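You operate a simulated robot arm through the tools that you are given. There is no shell and no other tool. Be economical: measure what you need, move in short steps, check, and stop when the job is done.

You run a simulated two-armed robot. Do the job below in one go: nothing can be reset, and whatever is moved stays where it is left.

TASK
Take the lid off the yellow jar and lay it down on the left dryer tray.

Only the result counts: the job must be done as asked and must still hold three seconds after the hand-in. Knocking over, shifting, dropping, spilling or breaking anything else fails it. A push-on lid holds only when it is set on centred and level and pressed home; a screw cap is set on level and turned clockwise until tight.

THE ROBOT
Two 7-joint arms with two-finger parallel grippers on one trunk, on a base that drives. Base frame: it is fixed to the floor where the robot stands at the start and does not move with it; the origin is under the middle of the robot, x ahead of it, y to its left, z up; the surface under the hand at the start is at about z = 0.705. Units: m, rad, N and s.
The left shoulder is at the start at [0.062, 0.198, 1.004], the right one opposite. With the tool pointing down near the work surface each hand reaches from about 0.28 to 0.72 m from the robot's upright axis, wherever it stands, measured 20 degrees to its own side. Payload 1.57 kg a hand.
The TCP of each hand is the grasp point between the finger pads, 0.03 m short of the fingertips. In the tool frame z runs along the fingers and y along their closing line. The gripper opens to 0.11 m. The fingers are 0.024 m wide and 0.012 m thick; the gripper's body (0.048 by 0.112 m) begins 0.078 m behind the TCP.
Orientation is that of the tool frame in the base frame, as a unit quaternion [x, y, z, w]. With the fingers straight down and closing along the base's y, the tool's x points along the base's -x, its y along +y and its z along -z.

THE INTERFACE
- The arms move only by the tool arm_command. It takes "left_moves", "right_moves" or both (then of equal length, played together; a hand with none holds still); each is one flat list of numbers, 7 for each row, row after row: the shift along the tool's x, y, z in m, then the turn, a rotation vector about the tool's x, y, z in rad, then the gripper command, from -1 (shut) to 1 (fully open), values between in proportion. In form: [dx, dy, dz, wx, wy, wz, jaw, dx, dy, dz, wx, wy, wz, jaw, ...]. A call has 1 to 20 rows; each row is the pose to reach, as a shift and turn from the pose commanded when the call began, along the tool's axes at that moment. Rows are played at 5 a second. More than 0.05 m and 0.15 rad between two rows, or a gripper value outside its range, and nothing of the call is played. Where a pose cannot be reached the arm comes as near as it can. A force on the tool above 40 N (or 10 N above the force at the start of the call, whichever is more), or a blocked arm, ends the call early, and 0.2 s more pass. Each finger travels about 0.072 m/s and halts on what it meets, pressing with about 20 N; the grip force reading is that of the motor and also rises with nothing between the fingers. The clock runs only during rows and for 0.2 s after the last one: add rows that repeat a pose to give the fingers time. The reply holds the time, the measured pose of the TCP, the force on the tool along the base axes, the opening and the grip force, in the units named above and with some noise, with the torque about the TCP (base axes, N m) and any sound that the robot's microphone picked up.
- Cameras (640 x 400 px; columns grow to the right, rows downward): "scene" is now at [0.1035, 0.0113, 1.5778]; the picture's right is [0.17, -0.99, 0.00], its down [-0.82, -0.14, -0.56] and it looks along [0.55, 0.09, -0.83] (base axes); focal length 275 px, centre (320, 200). "left" rides on the left gripper at [0.07, -0.016, -0.141] in its tool frame; the picture's right is [0.23, 0.97, 0.00], its down [-0.86, 0.20, -0.48] and it looks along [-0.47, 0.11, 0.88] (tool axes); focal length 222 px, centre (320, 200). "right" rides on the right gripper at [0.07, 0.016, -0.141] in its tool frame; the picture's right is [-0.23, 0.97, 0.00], its down [-0.85, -0.20, -0.48] and it looks along [-0.47, -0.11, 0.88] (tool axes); focal length 222 px, centre (320, 200). There is no depth. A picture from a camera that has moved, and an enlarged one, comes with that camera's place and axes in the base frame and with its lens.
- grab_frame(camera): a new picture of that camera. It takes no simulated time.
- lift_body(by): slides the trunk up (or, below 0, down) by that many m; the arms and the scene camera ride with it, the base frame stays. It gives what a move gives, with no picture.
- base_move(legs): drives the robot by 1 to 6 legs, each [ahead, left, turn to the left] in m, m and rad, along the robot's own axes; the way and the turn of a leg run together, so that a leg with both is an arc; at most 1.5 m and 3.142 rad a leg. The arms and the cameras ride along, it lands a little off, and it stops where it bumps. It gives what a move gives.
- head_to(pan, tilt): turns the head with the scene camera to pan (to the left, within 1.501 rad either way) and tilt (down, from -0.506 to 1.204), counted from straight ahead of the robot. It gives what a move gives.
- zoom(camera, box): a new picture of the part [left, top, right, bottom] of that camera's present view, enlarged. It takes no simulated time.
- sign_off(): hands the job in; it is judged then, once.

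Work in short steps. Places have to be worked out from the pictures, the camera data and where the tool is seen: move nearer, look again, correct. Check each grasp and each placing, and mend what went wrong. You have 120 turns and 100 pictures in all, those below and enlarged ones among them. Open the grippers and draw the arms clear of the work before you hand the job in, unless the task says otherwise; then end with one line.

The tools are called after "Request:" as a command line: name --argument value ..., lists and objects as JSON in quotes. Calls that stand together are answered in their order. arm_command: Moves the arms, as the interface text tells. Its arguments: {"type":"object","properties":{"left_moves":{"type":"array"},"right_moves":{"type":"array"}},"required":[]} The other tools are called the same way: lift_body (by) slides the trunk up or down; base_move (legs) drives the base; head_to (pan, tilt) turns the head that bears the scene camera; grab_frame (camera) takes a picture; zoom (camera, box) takes an enlarged picture of a part of a camera's view; sign_off () hands the job in.

At the start:

```text
time_s: 0.0
left_tcp_pos: [0.4902, 0.3902, 0.9804]
left_ee_rot: [0.0, 1.0, 0.0, 0.0]
left_ft_force: [-0.5, -0.1, 0.0]
left_torque: [0.01, -0.03, 0.01]
left_opening: 0.1097
left_gripper_force: 0.0
right_tcp_pos: [0.3802, -0.0147, 0.954]
right_ee_rot: [0.0, 1.0, -0.001, -0.001]
right_ft_force: [-0.5, 0.9, 0.2]
right_torque: [0.02, -0.01, -0.02]
right_opening: 0.11
right_gripper_force: 0.0
trunk travel left (down, up): [-0.6, 0.39]
robot x, y, heading: [0.002, -0.0029, 0.001]
head pan, tilt: [0.168, 0.977]
```

scene: 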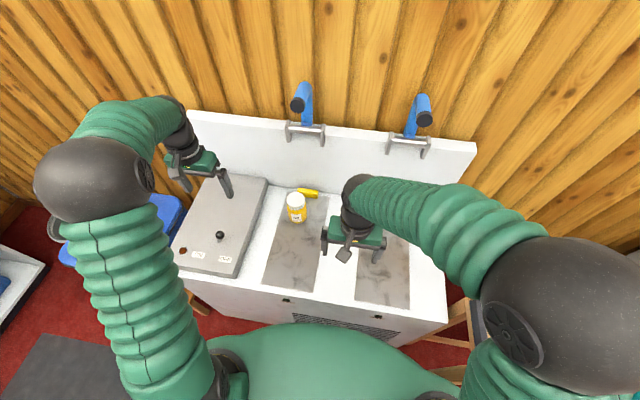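
right: 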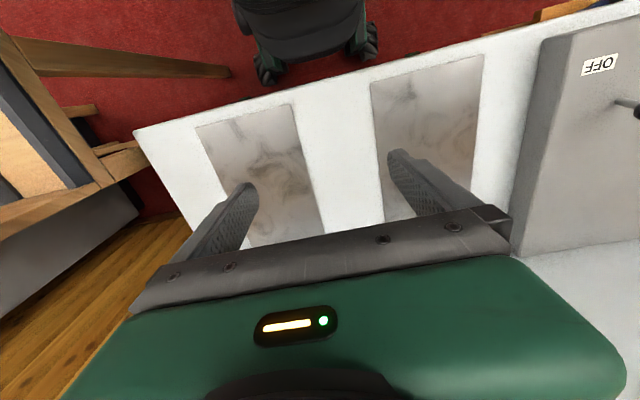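
left: 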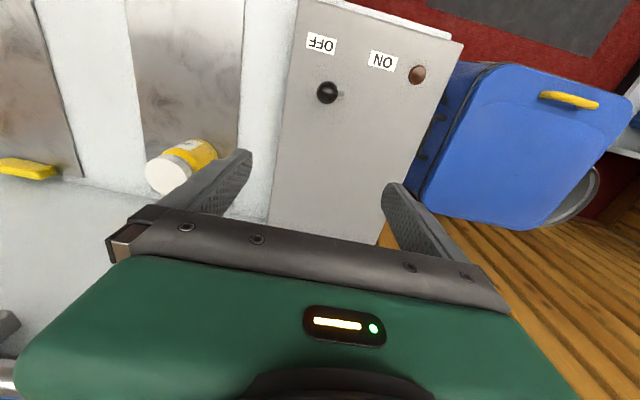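

The yellow jar with a white lid seems to stand at the back of the left metal plate. I'll zoom in on the scene.

Request:
zoom --camera "scene" --box '[160, 80, 480, 330]'

Request:
zoom --camera "scene" --box '[250, 170, 350, 240]'

```text
1.60 times, centred on (320, 205) of scene
camera zoom: at [0.1035, 0.0113, 1.5778], right [0.17, -0.99, 0.0], down [-0.82, -0.14, -0.56], along [0.55, 0.09, -0.83], focal length 439 px, centre (320, 192)
```

zoom: 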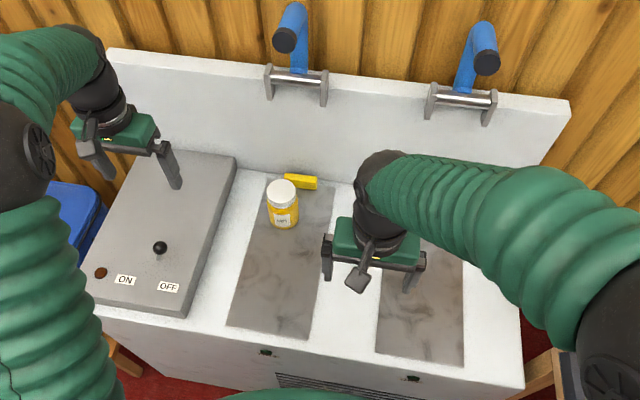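

```text
5.71 times, centred on (300, 205) of scene
camera zoom: at [0.1035, 0.0113, 1.5778], right [0.17, -0.99, 0.0], down [-0.82, -0.14, -0.56], along [0.55, 0.09, -0.83], focal length 1569 px, centre (434, 171)
```

zoom: 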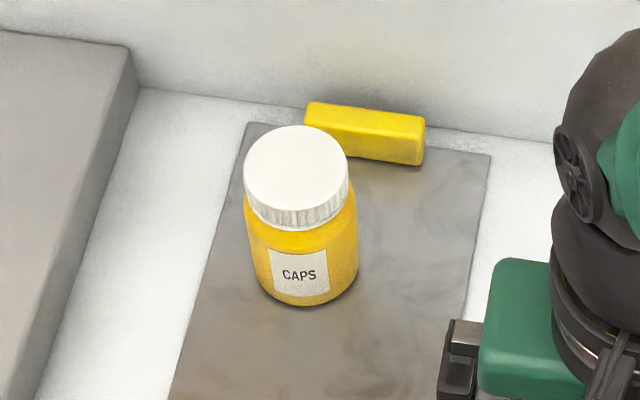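

Lid centre is estimated near (0.60, 0.174, 0.81), and the jar stands on the left tray. I'll move the left hand sideways so its camera looks straight at the jar.

Request:
arm_command --left_moves '[0, -0.04, 0, 0, 0, 0, 1, 0, -0.08, 0, 0, 0, 0, 1, 0, -0.12, 0, 0, 0, 0, 1, 0, -0.16, 0, 0, 0, 0, 1, 0, -0.2, 0, 0, 0, 0, 1, -0.01, -0.24, 0, 0, 0, 0, 1, -0.01, -0.24, 0, 0, 0, 0, 1]'

Request:
grab_frame --camera "left"

Request:
grab_frame --camera "scene"

```text
time_s: 1.6
left_tcp_pos: [0.4971, 0.1474, 0.9839]
left_ee_rot: [0.0, 1.0, 0.0, 0.0]
left_ft_force: [-0.1, -0.1, -0.5]
left_torque: [0.0, 0.04, 0.01]
left_opening: 0.1099
left_gripper_force: 0.2
right_tcp_pos: [0.3797, -0.0153, 0.9535]
right_ee_rot: [0.001, 1.0, 0.001, 0.001]
right_ft_force: [-0.3, 0.5, 0.4]
right_torque: [-0.02, -0.01, 0.06]
right_opening: 0.1102
right_gripper_force: 0.0
trunk travel left (down, up): [-0.6, 0.39]
robot x, y, heading: [-0.0002, -0.0007, 0.003]
head pan, tilt: [0.168, 0.977]
```

```text
94 pictures are left
camera left: at [0.4289, 0.1311, 1.1227], right [-0.23, 0.97, 0.0], down [0.85, 0.2, 0.48], along [0.47, 0.11, -0.88], focal length 222 px, centre (320, 200)
```

left: 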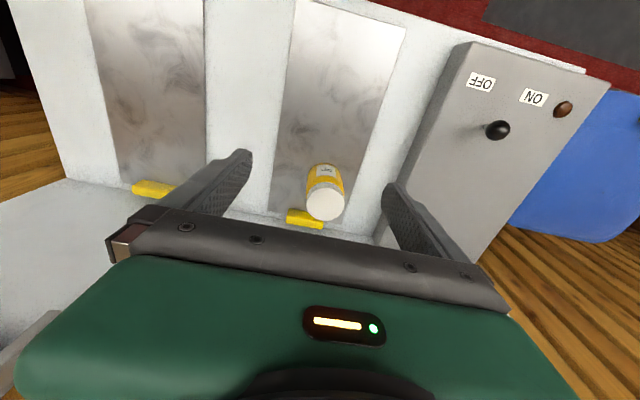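

```text
93 pictures are left
camera scene: at [0.1032, 0.0098, 1.5778], right [0.17, -0.99, 0.0], down [-0.82, -0.14, -0.56], along [0.55, 0.09, -0.83], focal length 275 px, centre (320, 200)
```

scene: 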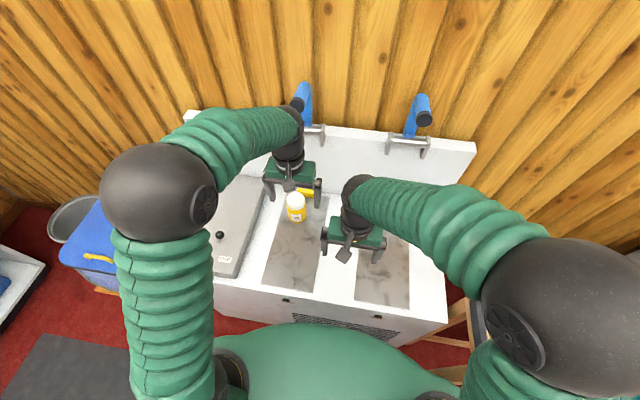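

The lid is now visible in the left camera; I'll zoom in to triangulate it.

Request:
zoom --camera "left" --box '[260, 140, 388, 240]'

Request:
zoom --camera "scene" --box '[264, 180, 328, 230]'

```text
4.00 times, centred on (324, 190) of left
camera zoom: at [0.4289, 0.1311, 1.1227], right [-0.23, 0.97, 0.0], down [0.85, 0.2, 0.48], along [0.47, 0.11, -0.88], focal length 888 px, centre (304, 240)
```

zoom: 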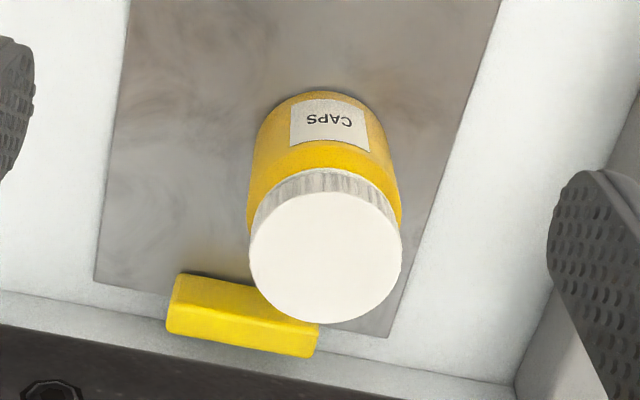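

```text
8.00 times, centred on (296, 205) of scene
camera zoom: at [0.1032, 0.0098, 1.5778], right [0.17, -0.99, 0.0], down [-0.82, -0.14, -0.56], along [0.55, 0.09, -0.83], focal length 2197 px, centre (512, 160)
```

zoom: 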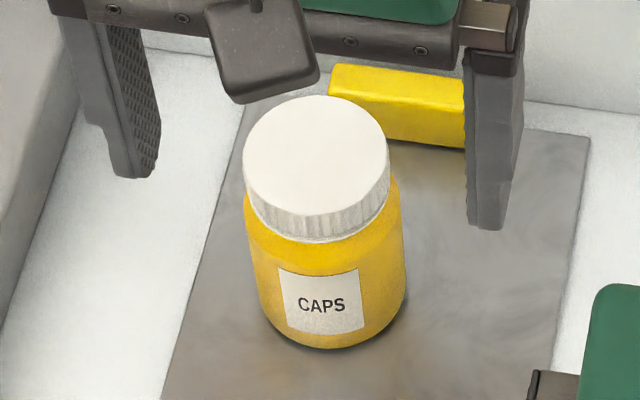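

Lid top centre is about (0.602, 0.179, 0.806), with a diameter of about 0.062. I'll bring the left hand above it and at the same time turn the right hand (yaw 0.59 left) ready to hold the jar from front right.

Request:
arm_command --left_moves '[-0.026, 0.008, 0.02, 0, 0, 0, 1, -0.052, 0.016, 0.04, 0, 0, 0, 1, -0.078, 0.024, 0.062, 0, 0, 0, 1, -0.105, 0.032, 0.084, 0, 0, 0, 1, -0.105, 0.032, 0.084, 0, 0, 0, 1]' --right_moves '[0, 0, 0, 0, 0, -0.148, 1, 0, 0, 0, 0, 0, -0.296, 1, 0, 0, 0, 0, 0, -0.444, 1, 0, 0, 0, 0, 0, -0.592, 1, 0, 0, 0, 0, 0, -0.592, 1]'

Request:
zoom --camera "left" --box '[192, 60, 448, 220]'

Request:
grab_frame --camera "right"

```text
time_s: 2.8
left_tcp_pos: [0.6026, 0.1801, 0.8973]
left_ee_rot: [-0.001, 1.0, 0.0, 0.001]
left_ft_force: [-1.2, -0.2, -0.8]
left_torque: [0.0, 0.01, 0.05]
left_opening: 0.11
left_gripper_force: 0.1
right_tcp_pos: [0.3798, -0.0153, 0.9544]
right_ee_rot: [-0.292, 0.956, -0.001, 0.001]
right_ft_force: [0.5, -1.2, 0.4]
right_torque: [-0.03, 0.0, 0.02]
right_opening: 0.1102
right_gripper_force: 0.1
trunk travel left (down, up): [-0.6, 0.39]
robot x, y, heading: [-0.0013, 0.0013, -0.001]
head pan, tilt: [0.168, 0.977]
```

```text
2.50 times, centred on (320, 140) of left
camera zoom: at [0.5335, 0.1628, 1.0378], right [-0.23, 0.97, 0.0], down [0.85, 0.2, 0.48], along [0.47, 0.11, -0.88], focal length 555 px, centre (320, 350)
```

zoom: 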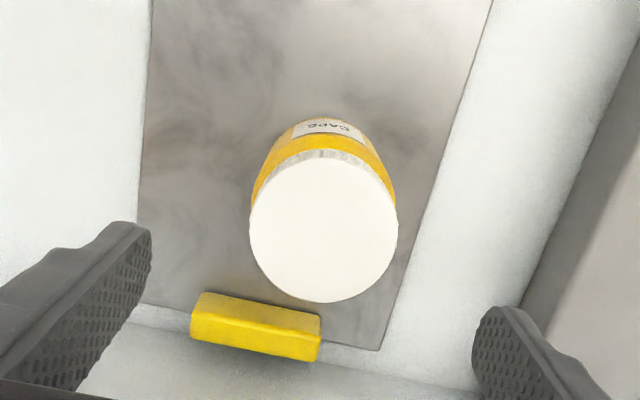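

```text
89 pictures are left
camera right: at [0.3111, -0.0385, 1.0961], right [-0.36, 0.93, 0.0], down [0.82, 0.31, 0.48], along [0.45, 0.17, -0.88], focal length 222 px, centre (320, 200)
```

right: 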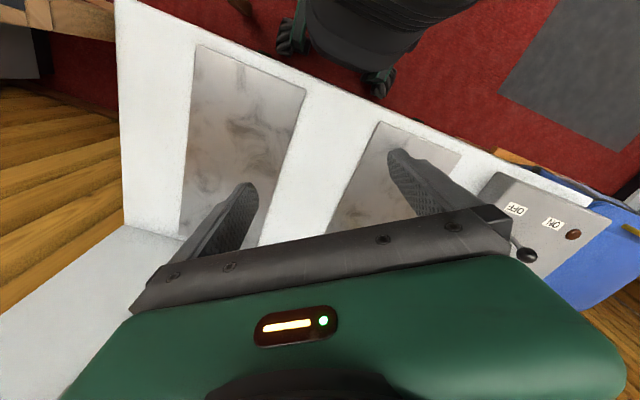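

The close view puts the lid axis at (0.600, 0.1795). Next I'll pitch the right hand so its fingers point forward and about 40° down.

Request:
arm_command --right_moves '[0, 0, 0, 0, -0.146, 0, 1, 0, 0, 0, 0, -0.291, 0, 1, 0, 0, 0, 0, -0.437, 0, 1, 0, 0, 0, 0, -0.582, 0, 1, 0, 0, 0, 0, -0.728, 0, 1, 0, 0, 0, 0, -0.873, 0, 1, 0, 0, 0, 0, -0.873, 0, 1]'

Request:
grab_frame --camera "scene"

Request:
grab_frame --camera "right"

```text
time_s: 4.4
left_tcp_pos: [0.6021, 0.1806, 0.8978]
left_ee_rot: [0.0, 1.0, 0.0, 0.001]
left_ft_force: [-0.6, -0.7, 0.7]
left_torque: [-0.02, -0.02, 0.0]
left_opening: 0.11
left_gripper_force: 0.1
right_tcp_pos: [0.4372, 0.009, 0.9599]
right_ee_rot: [-0.265, 0.866, 0.124, 0.405]
right_ft_force: [0.0, -0.3, 0.2]
right_torque: [0.0, 0.02, 0.02]
right_opening: 0.1101
right_gripper_force: 0.1
right hand out of reach, approached as far as the arm can: row 4, 5, 6, 7
trunk travel left (down, up): [-0.6, 0.39]
robot x, y, heading: [0.0013, -0.0016, -0.001]
head pan, tilt: [0.168, 0.977]
```

```text
88 pictures are left
camera scene: at [0.1027, 0.0095, 1.5779], right [0.17, -0.99, 0.0], down [-0.82, -0.14, -0.56], along [0.55, 0.09, -0.83], focal length 275 px, centre (320, 200)
```

scene: 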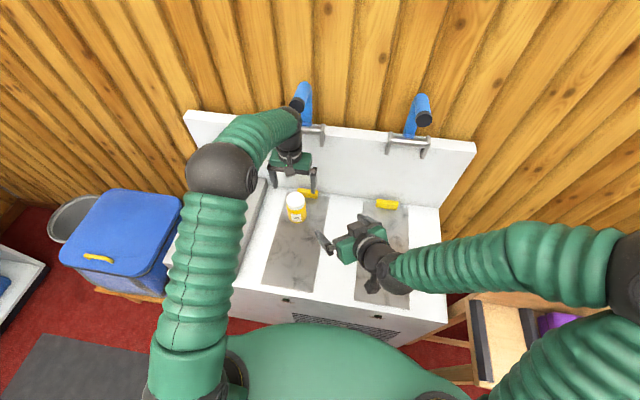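

```text
87 pictures are left
camera right: at [0.3005, -0.0599, 0.9981], right [-0.42, 0.89, 0.17], down [0.26, -0.06, 0.96], along [0.87, 0.45, -0.21], focal length 222 px, centre (320, 200)
```

right: 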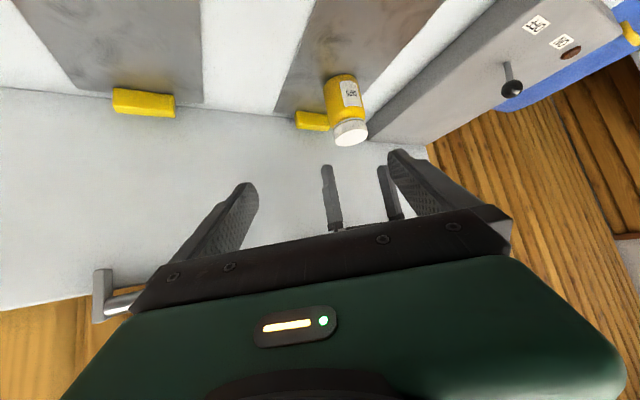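

The orientation was reached; only the position was limited because it was too close in. I'll move the right hand forward and down to a pre-grasp about 0.15 m back from the jar along its pointing direction.

Request:
arm_command --right_moves '[0.005, 0.01, 0.034, 0, 0, 0, 1, 0.01, 0.02, 0.068, 0, 0, 0, 1, 0.015, 0.03, 0.102, 0, 0, 0, 1, 0.02, 0.04, 0.136, 0, 0, 0, 1, 0.0245, 0.05, 0.1715, 0, 0, 0, 1, 0.0245, 0.05, 0.1715, 0, 0, 0, 1]'

Request:
grab_frame --camera "scene"

Request:
grab_frame --camera "right"

```text
time_s: 5.8
left_tcp_pos: [0.6026, 0.1801, 0.8966]
left_ee_rot: [0.0, 1.0, 0.0, 0.0]
left_ft_force: [-0.4, 0.4, -0.9]
left_torque: [-0.02, -0.01, 0.01]
left_opening: 0.11
left_gripper_force: 0.0
right_tcp_pos: [0.5087, 0.1177, 0.828]
right_ee_rot: [-0.265, 0.867, 0.123, 0.405]
right_ft_force: [0.5, -1.0, 0.2]
right_torque: [0.03, 0.01, 0.0]
right_opening: 0.1103
right_gripper_force: 0.0
trunk travel left (down, up): [-0.6, 0.39]
robot x, y, heading: [0.0025, -0.0007, 0.0]
head pan, tilt: [0.168, 0.977]
```

```text
86 pictures are left
camera scene: at [0.1041, 0.0106, 1.5778], right [0.17, -0.99, 0.0], down [-0.82, -0.14, -0.56], along [0.55, 0.09, -0.83], focal length 275 px, centre (320, 200)
```

scene: 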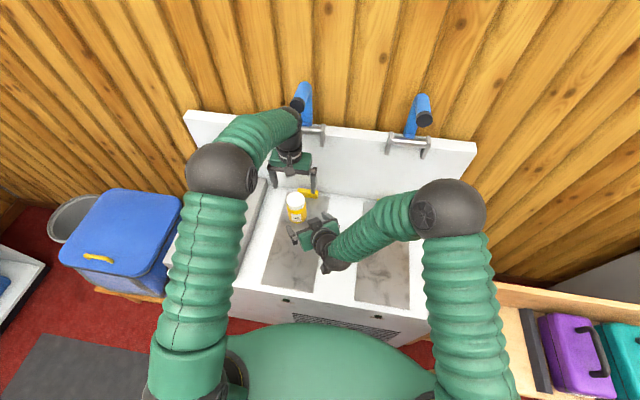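

```text
85 pictures are left
camera right: at [0.3714, 0.0476, 0.8655], right [-0.42, 0.89, 0.17], down [0.26, -0.06, 0.96], along [0.87, 0.45, -0.21], focal length 222 px, centre (320, 200)
```

right: 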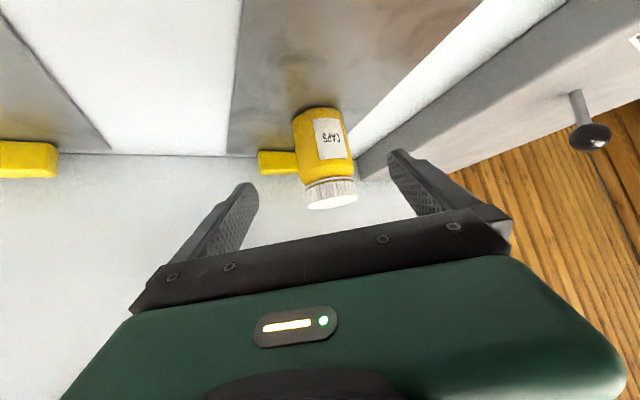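

The jar lies on the right hand's approach line. I'll advance 0.085 m along the tool, then check centring before the final approach.

Request:
arm_command --right_moves '[0, 0, 0.03, 0, 0, 0, 1, 0, 0, 0.06, 0, 0, 0, 1, 0, 0, 0.085, 0, 0, 0, 1, 0, 0, 0.085, 0, 0, 0, 1]'

Request:
grab_frame --camera "right"

Request:
zoom --camera "scene" --box '[248, 170, 344, 245]'

Request:
grab_frame --camera "left"

```text
time_s: 6.8
left_tcp_pos: [0.6031, 0.1794, 0.8979]
left_ee_rot: [0.0, 1.0, 0.0, 0.0]
left_ft_force: [0.0, -0.1, 1.1]
left_torque: [0.0, 0.03, 0.0]
left_opening: 0.1104
left_gripper_force: 0.0
right_tcp_pos: [0.5603, 0.1543, 0.7734]
right_ee_rot: [-0.264, 0.867, 0.123, 0.404]
right_ft_force: [-0.6, 0.4, -0.5]
right_torque: [-0.01, 0.04, 0.02]
right_opening: 0.1099
right_gripper_force: 0.1
trunk travel left (down, up): [-0.6, 0.39]
robot x, y, heading: [-0.0019, -0.0004, -0.003]
head pan, tilt: [0.168, 0.977]
```

```text
84 pictures are left
camera right: at [0.4242, 0.0839, 0.8107], right [-0.42, 0.89, 0.17], down [0.26, -0.06, 0.96], along [0.87, 0.45, -0.21], focal length 222 px, centre (320, 200)
```

right: 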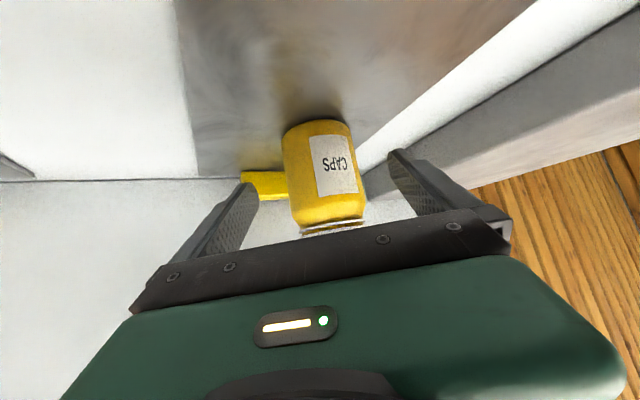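

```text
5.33 times, centred on (296, 208) of scene
camera zoom: at [0.1047, 0.0106, 1.5777], right [0.17, -0.99, 0.0], down [-0.82, -0.14, -0.56], along [0.55, 0.09, -0.83], focal length 1465 px, centre (448, 160)
```

zoom: 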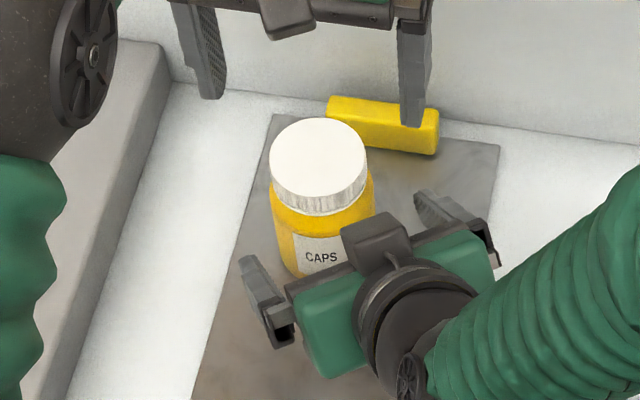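

```text
82 pictures are left
camera left: at [0.5341, 0.1626, 1.0373], right [-0.23, 0.97, 0.0], down [0.85, 0.2, 0.48], along [0.47, 0.11, -0.88], focal length 222 px, centre (320, 200)
```

left: 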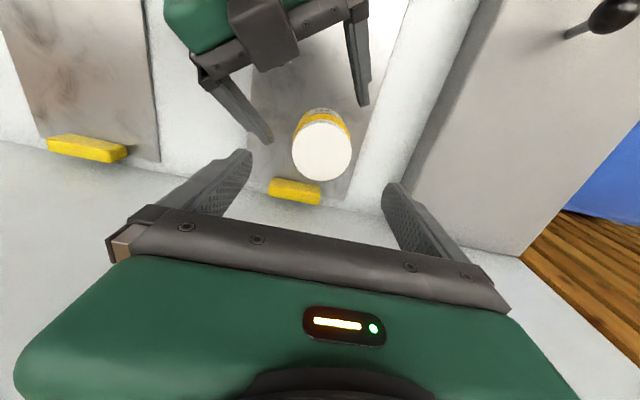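

I want a finer check of the sideways centring before going in.

Request:
zoom --camera "right" --box '[200, 90, 440, 240]'

Request:
zoom --camera "left" --box '[160, 0, 416, 160]'

```text
2.67 times, centred on (320, 165) of right
camera zoom: at [0.4242, 0.0839, 0.8107], right [-0.42, 0.89, 0.17], down [0.26, -0.06, 0.96], along [0.87, 0.45, -0.21], focal length 592 px, centre (320, 293)
```

zoom: 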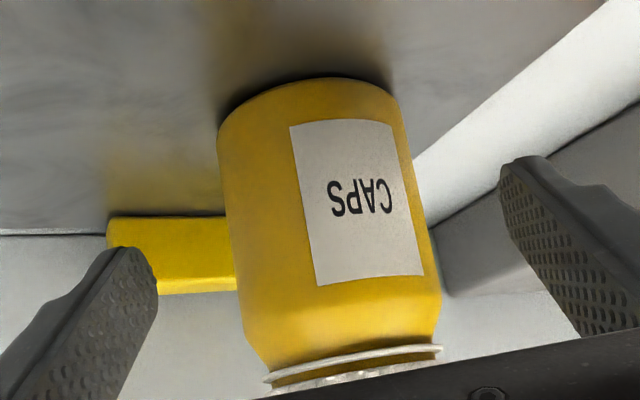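

```text
2.50 times, centred on (288, 80) of left
camera zoom: at [0.5341, 0.1626, 1.0373], right [-0.23, 0.97, 0.0], down [0.85, 0.2, 0.48], along [0.47, 0.11, -0.88], focal length 555 px, centre (400, 500)
```

zoom: 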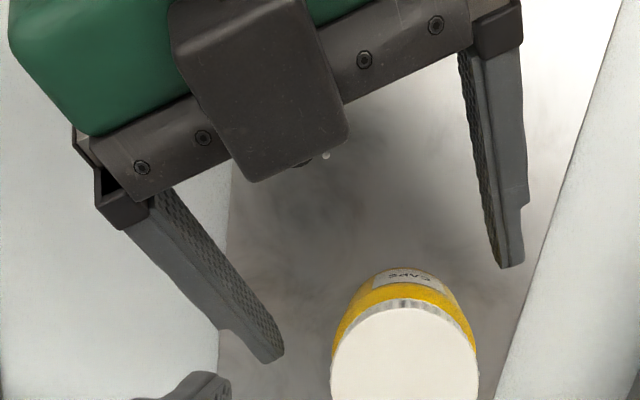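

The jar sits about 2 mm toward tool +y. I'll go in with that correction, fingers still open.

Request:
arm_command --right_moves '[0.0015, 0.0018, 0.015, 0, 0, 0, 1, 0.0029, 0.0018, 0.03, 0, 0, 0, 1, 0.0029, 0.0018, 0.0438, 0, 0, 0, 1, 0.0029, 0.0018, 0.0438, 0, 0, 0, 1]'

Request:
zoom --camera "right" --box '[200, 60, 440, 210]'

Request:
zoom --camera "left" --box '[192, 40, 448, 200]'

Request:
zoom --camera "scene" --box '[248, 170, 344, 245]'

```text
time_s: 7.8
left_tcp_pos: [0.6029, 0.1789, 0.8958]
left_ee_rot: [0.0, 1.0, -0.001, 0.0]
left_ft_force: [0.1, 0.6, -0.2]
left_torque: [0.02, 0.01, -0.04]
left_opening: 0.11
left_gripper_force: 0.0
right_tcp_pos: [0.5866, 0.1757, 0.7436]
right_ee_rot: [-0.264, 0.867, 0.123, 0.404]
right_ft_force: [-0.1, -0.6, -0.1]
right_torque: [0.01, 0.03, 0.01]
right_opening: 0.11
right_gripper_force: 0.0
trunk travel left (down, up): [-0.6, 0.39]
robot x, y, heading: [-0.0001, -0.0005, -0.002]
head pan, tilt: [0.168, 0.977]
```

```text
2.67 times, centred on (320, 135) of right
camera zoom: at [0.4495, 0.1044, 0.782], right [-0.42, 0.89, 0.17], down [0.26, -0.06, 0.96], along [0.87, 0.45, -0.21], focal length 592 px, centre (320, 373)
```

zoom: 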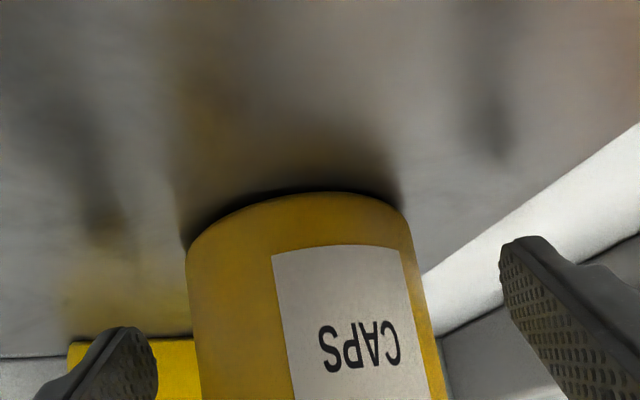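

```text
2.50 times, centred on (320, 120) of left
camera zoom: at [0.5343, 0.1629, 1.0371], right [-0.23, 0.97, 0.0], down [0.85, 0.2, 0.48], along [0.47, 0.11, -0.88], focal length 555 px, centre (320, 400)
```

zoom: 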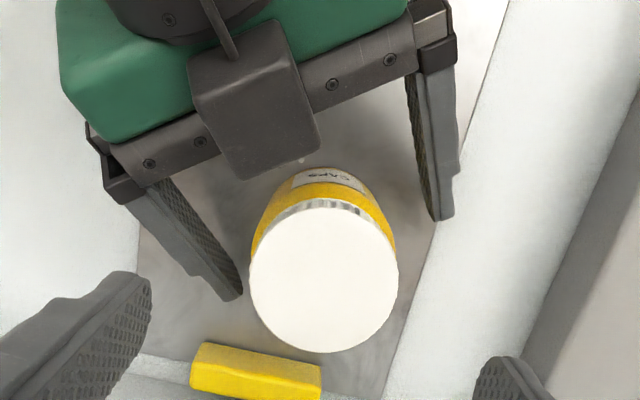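

```text
5.33 times, centred on (296, 208) of scene
camera zoom: at [0.1049, 0.0109, 1.5777], right [0.17, -0.99, 0.0], down [-0.82, -0.14, -0.56], along [0.55, 0.09, -0.83], focal length 1465 px, centre (448, 160)
```

zoom: 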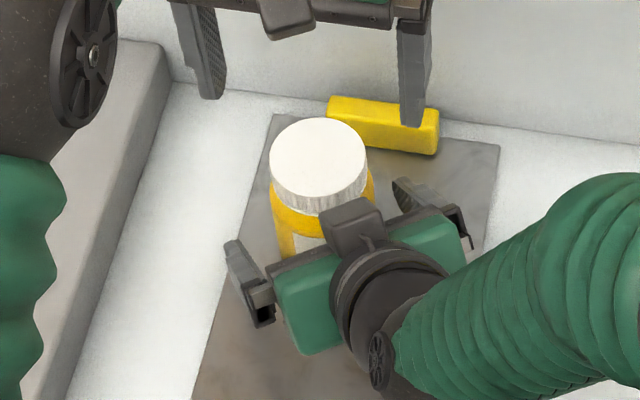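

The jar looks centred between the right fingers (equal gaps). I'll close the right gripper on the jar body.

Request:
arm_command --right_moves '[0, 0, 0, 0, 0, 0, 0.4, 0, 0, 0, 0, 0, 0, 0.1, 0, 0, 0, 0, 0, 0, -1, 0, 0, 0, 0, 0, 0, -1, 0, 0, 0, 0, 0, 0, -1]'

Request:
zoom --camera "left" --box '[192, 40, 448, 200]'

```text
time_s: 9.0
left_tcp_pos: [0.604, 0.1789, 0.8959]
left_ee_rot: [0.0, 1.0, -0.001, 0.0]
left_ft_force: [-0.8, 0.4, -0.8]
left_torque: [0.02, 0.02, 0.01]
left_opening: 0.1098
left_gripper_force: 0.1
right_tcp_pos: [0.5868, 0.1743, 0.7437]
right_ee_rot: [-0.266, 0.867, 0.124, 0.404]
right_ft_force: [0.5, -0.8, 0.0]
right_torque: [-0.06, -0.08, -0.04]
right_opening: 0.0629
right_gripper_force: 20.0
trunk travel left (down, up): [-0.6, 0.39]
robot x, y, heading: [0.0007, 0.0024, -0.001]
head pan, tilt: [0.168, 0.977]
```

```text
2.50 times, centred on (320, 120) of left
camera zoom: at [0.5344, 0.163, 1.037], right [-0.23, 0.97, 0.0], down [0.86, 0.2, 0.48], along [0.47, 0.11, -0.88], focal length 555 px, centre (320, 400)
```

zoom: 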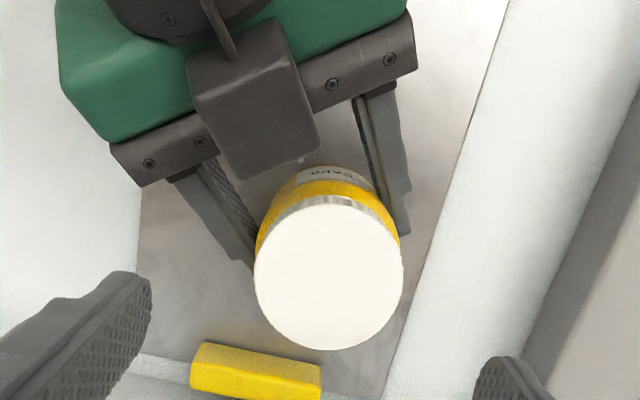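

The right hand holds the jar (0.063 wide, 20 N). The lid centre is now near (0.598, 0.182), so I'll lower the open left hand around it with tips about 15 mm below the lid top.

Request:
arm_command --left_moves '[0.005, 0.0024, 0.02, 0, 0, 0, 1, 0.005, 0.0024, 0.045, 0, 0, 0, 1, 0.005, 0.0024, 0.0657, 0, 0, 0, 1, 0.005, 0.0024, 0.0757, 0, 0, 0, 1, 0.005, 0.0024, 0.0757, 0, 0, 0, 1]'

Request:
zoom --camera "left" --box '[192, 40, 448, 200]'

Request:
zoom --camera "scene" --box '[248, 170, 344, 245]'

Request:
zoom --camera "right" --box '[200, 60, 440, 210]'

```text
time_s: 10.2
left_tcp_pos: [0.5998, 0.182, 0.8216]
left_ee_rot: [0.0, 1.0, -0.001, 0.0]
left_ft_force: [-0.3, -0.4, -0.3]
left_torque: [0.01, 0.0, 0.02]
left_opening: 0.1099
left_gripper_force: 0.2
right_tcp_pos: [0.5856, 0.175, 0.7445]
right_ee_rot: [-0.265, 0.867, 0.123, 0.404]
right_ft_force: [-1.2, 0.2, 0.1]
right_torque: [-0.09, -0.04, -0.02]
right_opening: 0.0631
right_gripper_force: 19.6
trunk travel left (down, up): [-0.6, 0.39]
robot x, y, heading: [-0.0014, 0.0023, 0.001]
head pan, tilt: [0.168, 0.977]
```

```text
2.50 times, centred on (320, 120) of left
camera zoom: at [0.5301, 0.1666, 0.9629], right [-0.23, 0.97, 0.0], down [0.85, 0.2, 0.48], along [0.47, 0.11, -0.88], focal length 555 px, centre (320, 400)
```

zoom: 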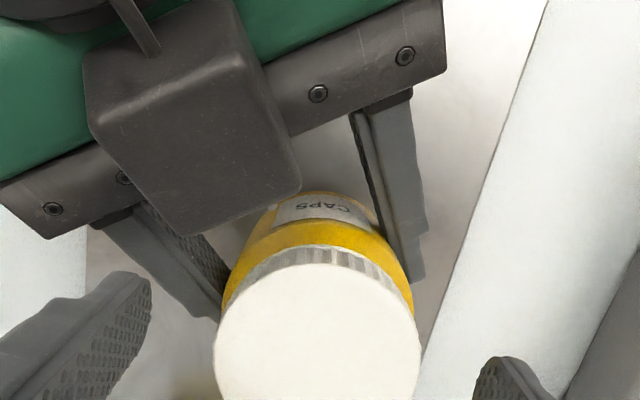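

```text
5.33 times, centred on (296, 208) of scene
camera zoom: at [0.1049, 0.0109, 1.5777], right [0.17, -0.99, 0.0], down [-0.82, -0.14, -0.56], along [0.55, 0.09, -0.83], focal length 1465 px, centre (448, 160)
```

zoom: 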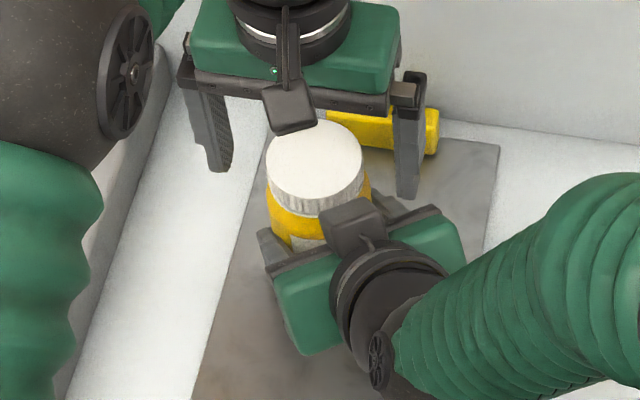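

```text
2.67 times, centred on (320, 135) of right
camera zoom: at [0.4495, 0.1044, 0.7821], right [-0.42, 0.89, 0.17], down [0.26, -0.06, 0.96], along [0.87, 0.45, -0.21], focal length 592 px, centre (320, 373)
```

zoom: 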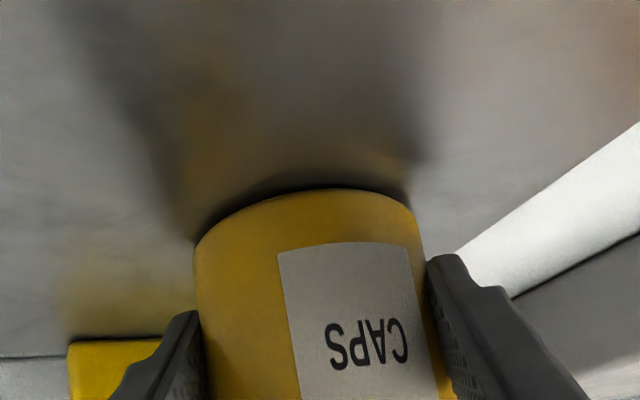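

The left fingers straddle the lid centrally. I'll close on the lid.

Request:
arm_command --left_moves '[0, 0, 0, 0, 0, 0, 0.5, 0, 0, 0, 0, 0, 0, 0.2, 0, 0, 0, 0, 0, 0, -1, 0, 0, 0, 0, 0, 0, -1, 0, 0, 0, 0, 0, 0, -1]'

Request:
zoom --camera "scene" --box '[248, 170, 344, 245]'

```text
time_s: 11.4
left_tcp_pos: [0.5989, 0.1831, 0.8228]
left_ee_rot: [0.0, 1.0, -0.001, 0.0]
left_ft_force: [1.6, -5.4, 0.0]
left_torque: [-0.11, -0.03, 0.06]
left_opening: 0.0622
left_gripper_force: 20.2
right_tcp_pos: [0.5851, 0.1749, 0.7445]
right_ee_rot: [-0.265, 0.867, 0.123, 0.404]
right_ft_force: [-2.0, 4.0, 0.6]
right_torque: [-0.28, -0.1, 0.02]
right_opening: 0.0629
right_gripper_force: 19.9
trunk travel left (down, up): [-0.6, 0.39]
robot x, y, heading: [-0.0006, -0.0009, -0.001]
head pan, tilt: [0.168, 0.977]
```

```text
5.33 times, centred on (296, 208) of scene
camera zoom: at [0.1051, 0.0108, 1.5777], right [0.17, -0.99, 0.0], down [-0.82, -0.14, -0.56], along [0.55, 0.09, -0.83], focal length 1465 px, centre (448, 160)
```

zoom: 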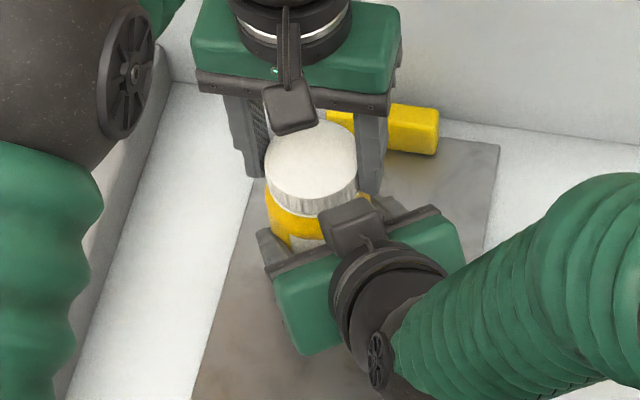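

Lid gripped at 0.062. I'll centre slightly (−1 mm in y) and pull up a few millimetres to see whether the lid is push-on or screwed.

Request:
arm_command --left_moves '[0, -0.001, 0, 0, 0, 0, -1, 0, -0.001, -0.002, 0, 0, 0, -1, 0, -0.001, -0.003, 0, 0, 0, -1]'

```text
time_s: 12.2
left_tcp_pos: [0.6, 0.1833, 0.8249]
left_ee_rot: [0.0, 1.0, -0.001, 0.0]
left_ft_force: [6.7, -1.9, -14.6]
left_torque: [-0.07, -0.43, 0.06]
left_opening: 0.0617
left_gripper_force: 20.4
right_tcp_pos: [0.5863, 0.1751, 0.7452]
right_ee_rot: [-0.263, 0.866, 0.122, 0.406]
right_ft_force: [-6.8, 1.3, 12.3]
right_torque: [0.06, -0.36, 0.02]
right_opening: 0.0629
right_gripper_force: 19.8
trunk travel left (down, up): [-0.6, 0.39]
robot x, y, heading: [-0.0008, -0.0024, -0.001]
head pan, tilt: [0.168, 0.977]
```

It resists with 15 N, so it is probably screwed on. I'll ease off the pull and turn counter-clockwise (−tool z), watching the torque.

Request:
arm_command --left_moves '[0, 0, 0.003, 0, 0, 0, -1, 0, 0, 0.003, 0, 0, -0.1, -1, 0, 0, 0.003, 0, 0, -0.2, -1, 0, 0, 0.0028, 0, 0, -0.3, -1]'

Request:
zoom --camera "right" --box '[200, 60, 440, 210]'

Request:
zoom --camera "scene" --box '[248, 170, 344, 245]'

```text
time_s: 13.2
left_tcp_pos: [0.5986, 0.1818, 0.8225]
left_ee_rot: [-0.15, 0.989, -0.002, -0.002]
left_ft_force: [-7.4, -6.8, 7.0]
left_torque: [-0.24, 0.27, -0.03]
left_opening: 0.0618
left_gripper_force: 20.4
right_tcp_pos: [0.5869, 0.1729, 0.7437]
right_ee_rot: [-0.264, 0.867, 0.122, 0.404]
right_ft_force: [8.1, 7.5, -4.9]
right_torque: [-0.24, 0.37, 0.01]
right_opening: 0.0629
right_gripper_force: 19.6
trunk travel left (down, up): [-0.6, 0.39]
robot x, y, heading: [-0.0017, 0.001, -0.003]
head pan, tilt: [0.168, 0.977]
```

```text
2.67 times, centred on (320, 135) of right
camera zoom: at [0.4496, 0.104, 0.782], right [-0.42, 0.89, 0.17], down [0.26, -0.06, 0.96], along [0.87, 0.45, -0.21], focal length 592 px, centre (320, 373)
```

zoom: 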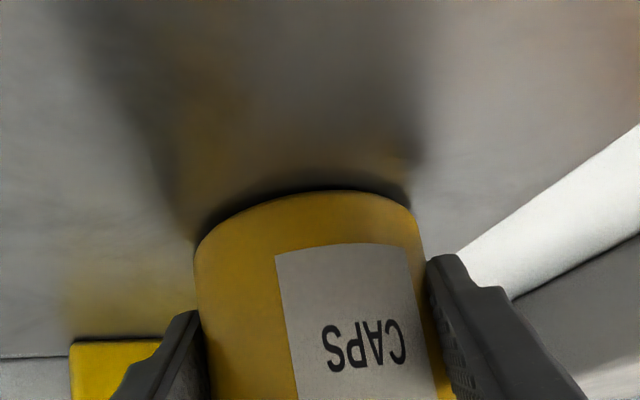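

```text
5.33 times, centred on (296, 208) of scene
camera zoom: at [0.1049, 0.0109, 1.5777], right [0.17, -0.99, 0.0], down [-0.82, -0.14, -0.56], along [0.55, 0.09, -0.83], focal length 1465 px, centre (448, 160)
```

zoom: 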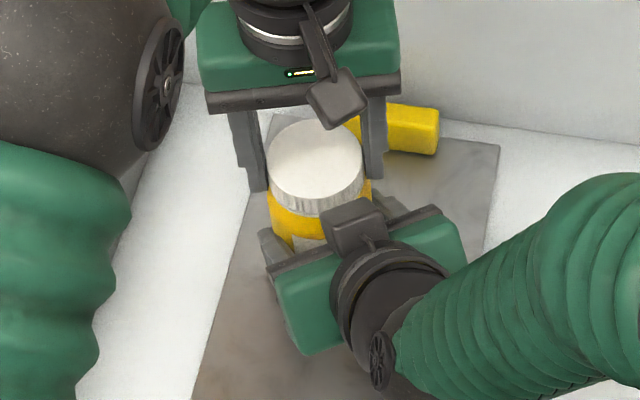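

The label stays put and the lid follows the turn with almost no torque, so it's a screw cap coming loose. I'll keep unscrewing, easing the sideways and downward load.

Request:
arm_command --left_moves '[0.0015, -0.0008, -0.001, 0, 0, -0.13, -1, 0.0015, -0.0008, -0.0012, 0, 0, -0.26, -1, 0.0015, -0.0008, -0.0014, 0, 0, -0.39, -1, 0.0015, -0.0008, -0.0016, 0, 0, -0.52, -1, 0.0015, -0.0008, -0.0018, 0, 0, -0.65, -1, 0.0015, -0.0008, -0.002, 0, 0, -0.78, -1, 0.0015, -0.0008, -0.0022, 0, 0, -0.9, -1]'

Request:
zoom --camera "scene" --box '[248, 170, 344, 245]'

Request:
grab_frame --camera "right"

```text
time_s: 14.8
left_tcp_pos: [0.5981, 0.1824, 0.8245]
left_ee_rot: [-0.566, 0.825, 0.0, 0.0]
left_ft_force: [2.3, 10.5, -3.6]
left_torque: [0.31, -0.08, -0.03]
left_opening: 0.0615
left_gripper_force: 20.0
right_tcp_pos: [0.5868, 0.1729, 0.743]
right_ee_rot: [-0.264, 0.867, 0.123, 0.404]
right_ft_force: [-3.3, -12.0, 3.3]
right_torque: [0.57, -0.16, -0.08]
right_opening: 0.0626
right_gripper_force: 20.0
trunk travel left (down, up): [-0.6, 0.39]
robot x, y, heading: [0.001, 0.0007, -0.002]
head pan, tilt: [0.168, 0.977]
```

```text
5.33 times, centred on (296, 208) of scene
camera zoom: at [0.1051, 0.0107, 1.5777], right [0.17, -0.99, 0.0], down [-0.82, -0.14, -0.56], along [0.55, 0.09, -0.83], focal length 1465 px, centre (448, 160)
```

zoom: 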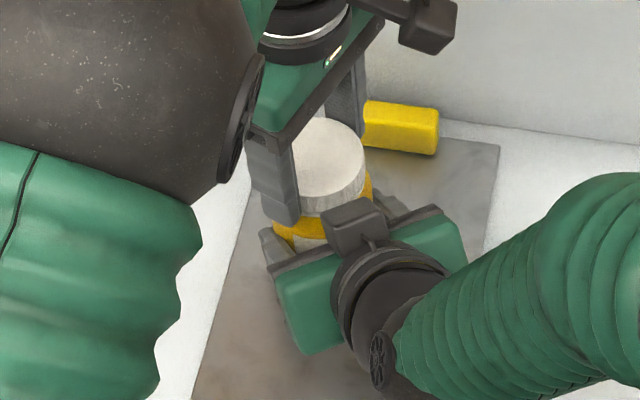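

```text
68 pictures are left
camera right: at [0.4499, 0.1036, 0.7819], right [-0.42, 0.89, 0.17], down [0.26, -0.06, 0.96], along [0.87, 0.45, -0.21], focal length 222 px, centre (320, 200)
```

right: 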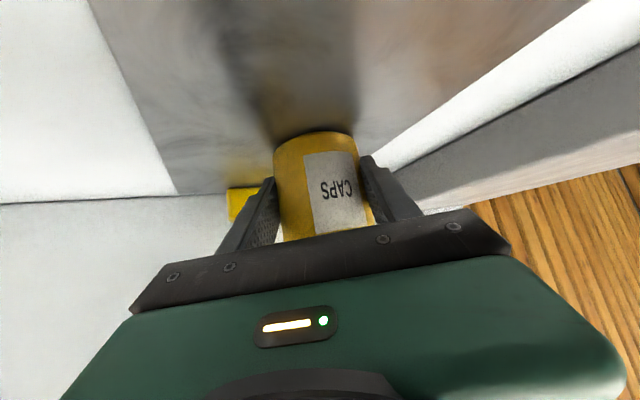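

After 1.2 rad the jar hasn't turned. I'll balance the side load and try a gentle 4 mm lift.

Request:
arm_command --left_moves '[-0.0012, 0.0005, 0, 0, 0, 0, -1, -0.0012, 0.0005, -0.002, 0, 0, 0, -1, -0.0012, 0.0005, -0.004, 0, 0, 0, -1]'

```text
time_s: 15.6
left_tcp_pos: [0.5986, 0.1828, 0.827]
left_ee_rot: [-0.564, 0.826, 0.0, -0.002]
left_ft_force: [1.6, 10.1, -15.4]
left_torque: [0.16, -0.3, 0.0]
left_opening: 0.0615
left_gripper_force: 20.3
right_tcp_pos: [0.5877, 0.176, 0.7464]
right_ee_rot: [-0.264, 0.866, 0.124, 0.406]
right_ft_force: [-1.2, -10.1, 12.5]
right_torque: [0.61, 0.05, -0.05]
right_opening: 0.0627
right_gripper_force: 20.2
trunk travel left (down, up): [-0.6, 0.39]
robot x, y, heading: [0.002, 0.0018, 0.004]
head pan, tilt: [0.168, 0.977]
```

Still threaded. I'll lower, open slightly, turn back 1.4 rad, and regrip for another stroke.

Request:
arm_command --left_moves '[0, 0, 0.0035, 0, 0, 0, -1, 0, 0, 0.0035, 0, 0, 0, 0.42, 0, 0, 0.0035, 0, 0, 0, 0.42, 0, 0, 0.003, 0, 0, 0.14, 0.42, 0, 0, 0.003, 0, 0, 0.28, 0.42, 0, 0, 0.003, 0, 0, 0.42, 0.42, 0, 0, 0.003, 0, 0, 0.56, 0.42, 0, 0, 0.003, 0, 0, 0.7, 0.42, 0, 0, 0.003, 0, 0, 0.84, 0.42, 0, 0, 0.003, 0, 0, 0.98, 0.42, 0, 0, 0.003, 0, 0, 1.12, 0.42, 0, 0, 0.003, 0, 0, 1.26, 0.42, 0, 0, 0.003, 0, 0, 1.35, 0.42]'

Request:
zoom --camera "scene" --box '[248, 170, 344, 245]'

Request:
zoom --camera "left" --box '[192, 80, 448, 240]'

```text
time_s: 18.4
left_tcp_pos: [0.5997, 0.1826, 0.8256]
left_ee_rot: [0.075, 0.997, 0.001, 0.0]
left_ft_force: [0.0, -0.6, -0.8]
left_torque: [-0.03, 0.0, -0.04]
left_opening: 0.0782
left_gripper_force: 0.0
right_tcp_pos: [0.5863, 0.1742, 0.7437]
right_ee_rot: [-0.265, 0.867, 0.122, 0.404]
right_ft_force: [0.1, -0.1, -1.8]
right_torque: [0.02, 0.04, -0.02]
right_opening: 0.0628
right_gripper_force: 19.9
trunk travel left (down, up): [-0.6, 0.39]
robot x, y, heading: [-0.0, 0.0053, -0.0]
head pan, tilt: [0.168, 0.977]
```

```text
5.33 times, centred on (296, 208) of scene
camera zoom: at [0.1055, 0.0112, 1.5776], right [0.17, -0.99, 0.0], down [-0.82, -0.14, -0.56], along [0.55, 0.09, -0.83], focal length 1465 px, centre (448, 160)
```

zoom: 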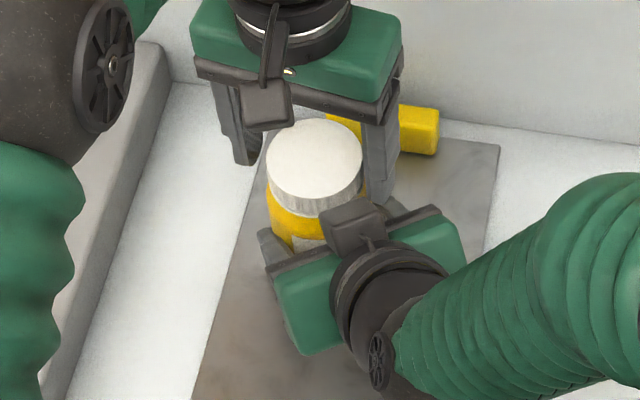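

```text
2.50 times, centred on (320, 160) of left
camera zoom: at [0.5281, 0.1771, 0.9653], right [-0.08, 1.0, 0.0], down [0.88, 0.07, 0.48], along [0.48, 0.04, -0.88], focal length 555 px, centre (320, 300)
```

zoom: 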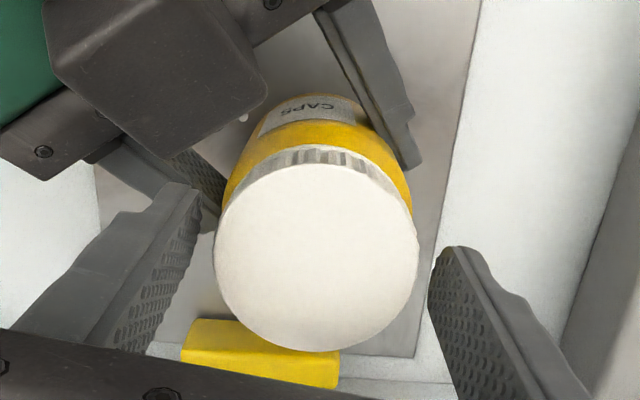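

Clear and centred. I'll lower 3 mm, close, and make a second counter-clockwise stroke.

Request:
arm_command --left_moves '[0, 0, 0.003, 0, 0, 0, 0.42, 0, 0, 0.003, 0, 0, 0, -1, 0, 0, 0.003, 0, 0, 0, -1, 0, 0, 0.003, 0, 0, -0.14, -1, 0, 0, 0.0028, 0, 0, -0.28, -1, 0, 0, 0.0026, 0, 0, -0.42, -1, 0, 0, 0.0024, 0, 0, -0.56, -1, 0, 0, 0.0022, 0, 0, -0.7, -1, 0, 0, 0.002, 0, 0, -0.84, -1, 0, 0, 0.0018, 0, 0, -0.98, -1, 0, 0, 0.0016, 0, 0, -1.12, -1, 0, 0, 0.0014, 0, 0, -1.26, -1, 0, 0, 0.0012, 0, 0, -1.38, -1]'

Request:
zoom --camera "right" --box '[200, 60, 440, 210]'

```text
time_s: 21.2
left_tcp_pos: [0.5978, 0.1825, 0.8224]
left_ee_rot: [-0.578, 0.816, 0.0, -0.001]
left_ft_force: [-7.8, -2.4, 0.8]
left_torque: [-0.17, 0.04, -0.01]
left_opening: 0.0602
left_gripper_force: 19.9
right_tcp_pos: [0.5877, 0.1747, 0.7437]
right_ee_rot: [-0.264, 0.867, 0.123, 0.405]
right_ft_force: [7.1, 3.1, -3.2]
right_torque: [-0.12, 0.61, 0.0]
right_opening: 0.0628
right_gripper_force: 20.1
trunk travel left (down, up): [-0.6, 0.39]
robot x, y, heading: [0.0008, -0.0024, -0.003]
head pan, tilt: [0.168, 0.977]
```

```text
2.67 times, centred on (320, 135) of right
camera zoom: at [0.4501, 0.1039, 0.782], right [-0.42, 0.89, 0.17], down [0.26, -0.06, 0.96], along [0.87, 0.45, -0.21], focal length 592 px, centre (320, 373)
```

zoom: 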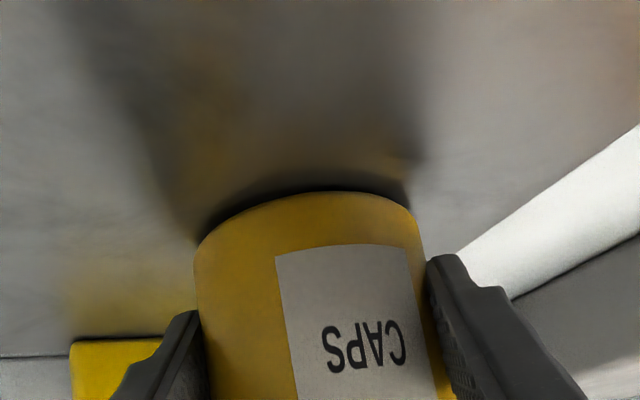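

The jar hasn't turned. I'll do another gentle lift test.

Request:
arm_command --left_moves '[0, 0, -0.002, 0, 0, 0, -1, 0, 0, -0.004, 0, 0, 0, -1, 0, 0, -0.0045, 0, 0, 0, -1]'

Request:
zoom --camera "scene" --box '[272, 180, 336, 230]'

```text
time_s: 22.0
left_tcp_pos: [0.5976, 0.1834, 0.8273]
left_ee_rot: [-0.577, 0.816, -0.001, -0.001]
left_ft_force: [-0.1, 2.4, -18.1]
left_torque: [0.14, -0.06, 0.05]
left_opening: 0.0599
left_gripper_force: 19.9
right_tcp_pos: [0.5858, 0.1751, 0.7452]
right_ee_rot: [-0.265, 0.866, 0.124, 0.405]
right_ft_force: [0.4, -2.5, 16.6]
right_torque: [0.21, -0.05, -0.06]
right_opening: 0.0623
right_gripper_force: 20.6
trunk travel left (down, up): [-0.6, 0.39]
robot x, y, heading: [0.0008, 0.0005, -0.003]
head pan, tilt: [0.168, 0.977]
```

```text
8.00 times, centred on (304, 205) of scene
camera zoom: at [0.1055, 0.011, 1.5776], right [0.17, -0.99, 0.0], down [-0.82, -0.14, -0.56], along [0.55, 0.09, -0.83], focal length 2197 px, centre (448, 160)
```

zoom: 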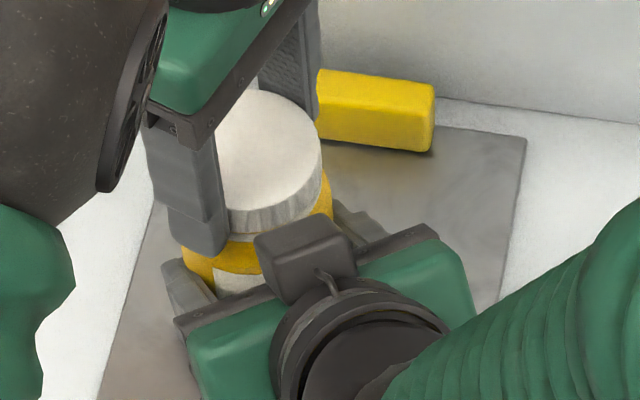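

Still held at 18 N with the lid turning freely, so it needs more turns. I'll ease down, open, turn back and regrip.

Request:
arm_command --left_moves '[0, 0, 0.0045, 0, 0, 0, -1, 0, 0, 0.0045, 0, 0, 0, 0.42, 0, 0, 0.0045, 0, 0, 0, 0.42, 0, 0, 0.0045, 0, 0, 0.14, 0.42, 0, 0, 0.0045, 0, 0, 0.28, 0.42, 0, 0, 0.0045, 0, 0, 0.42, 0.42, 0, 0, 0.0045, 0, 0, 0.56, 0.42, 0, 0, 0.0045, 0, 0, 0.7, 0.42, 0, 0, 0.0045, 0, 0, 0.84, 0.42, 0, 0, 0.0045, 0, 0, 0.98, 0.42, 0, 0, 0.0045, 0, 0, 1.12, 0.42, 0, 0, 0.0045, 0, 0, 1.26, 0.42, 0, 0, 0.0045, 0, 0, 1.38, 0.42]'

Request:
zoom --camera "scene" --box '[272, 180, 336, 230]'

Request:
zoom --camera "left" --box '[192, 80, 448, 240]'

```text
time_s: 24.8
left_tcp_pos: [0.5984, 0.1822, 0.8232]
left_ee_rot: [0.077, 0.997, 0.0, -0.001]
left_ft_force: [0.4, -0.2, 0.4]
left_torque: [-0.01, 0.01, 0.02]
left_opening: 0.0779
left_gripper_force: 0.1
right_tcp_pos: [0.5856, 0.1754, 0.7425]
right_ee_rot: [-0.265, 0.866, 0.124, 0.404]
right_ft_force: [0.4, -0.3, -2.7]
right_torque: [-0.04, 0.02, 0.01]
right_opening: 0.0626
right_gripper_force: 19.7
trunk travel left (down, up): [-0.6, 0.39]
robot x, y, heading: [0.0034, -0.0049, 0.001]
head pan, tilt: [0.168, 0.977]
```

```text
8.00 times, centred on (304, 205) of scene
camera zoom: at [0.1055, 0.0113, 1.5776], right [0.17, -0.99, 0.0], down [-0.82, -0.14, -0.56], along [0.55, 0.09, -0.83], focal length 2197 px, centre (448, 160)
```

zoom: 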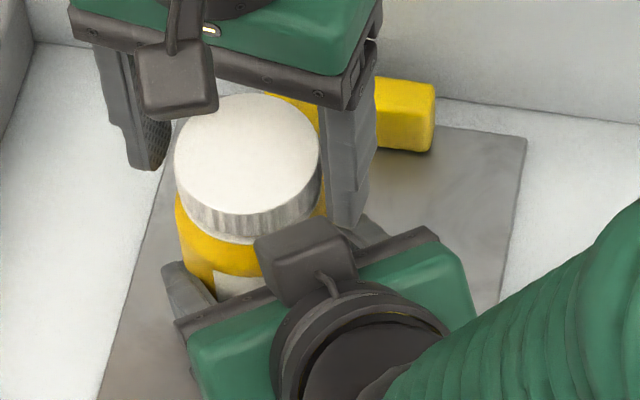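

```text
2.50 times, centred on (320, 160) of left
camera zoom: at [0.5282, 0.1768, 0.9638], right [-0.08, 1.0, 0.0], down [0.88, 0.07, 0.48], along [0.48, 0.04, -0.88], focal length 555 px, centre (320, 300)
```

zoom: 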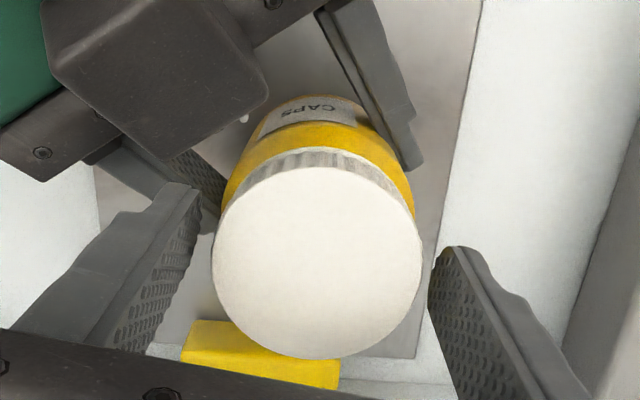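

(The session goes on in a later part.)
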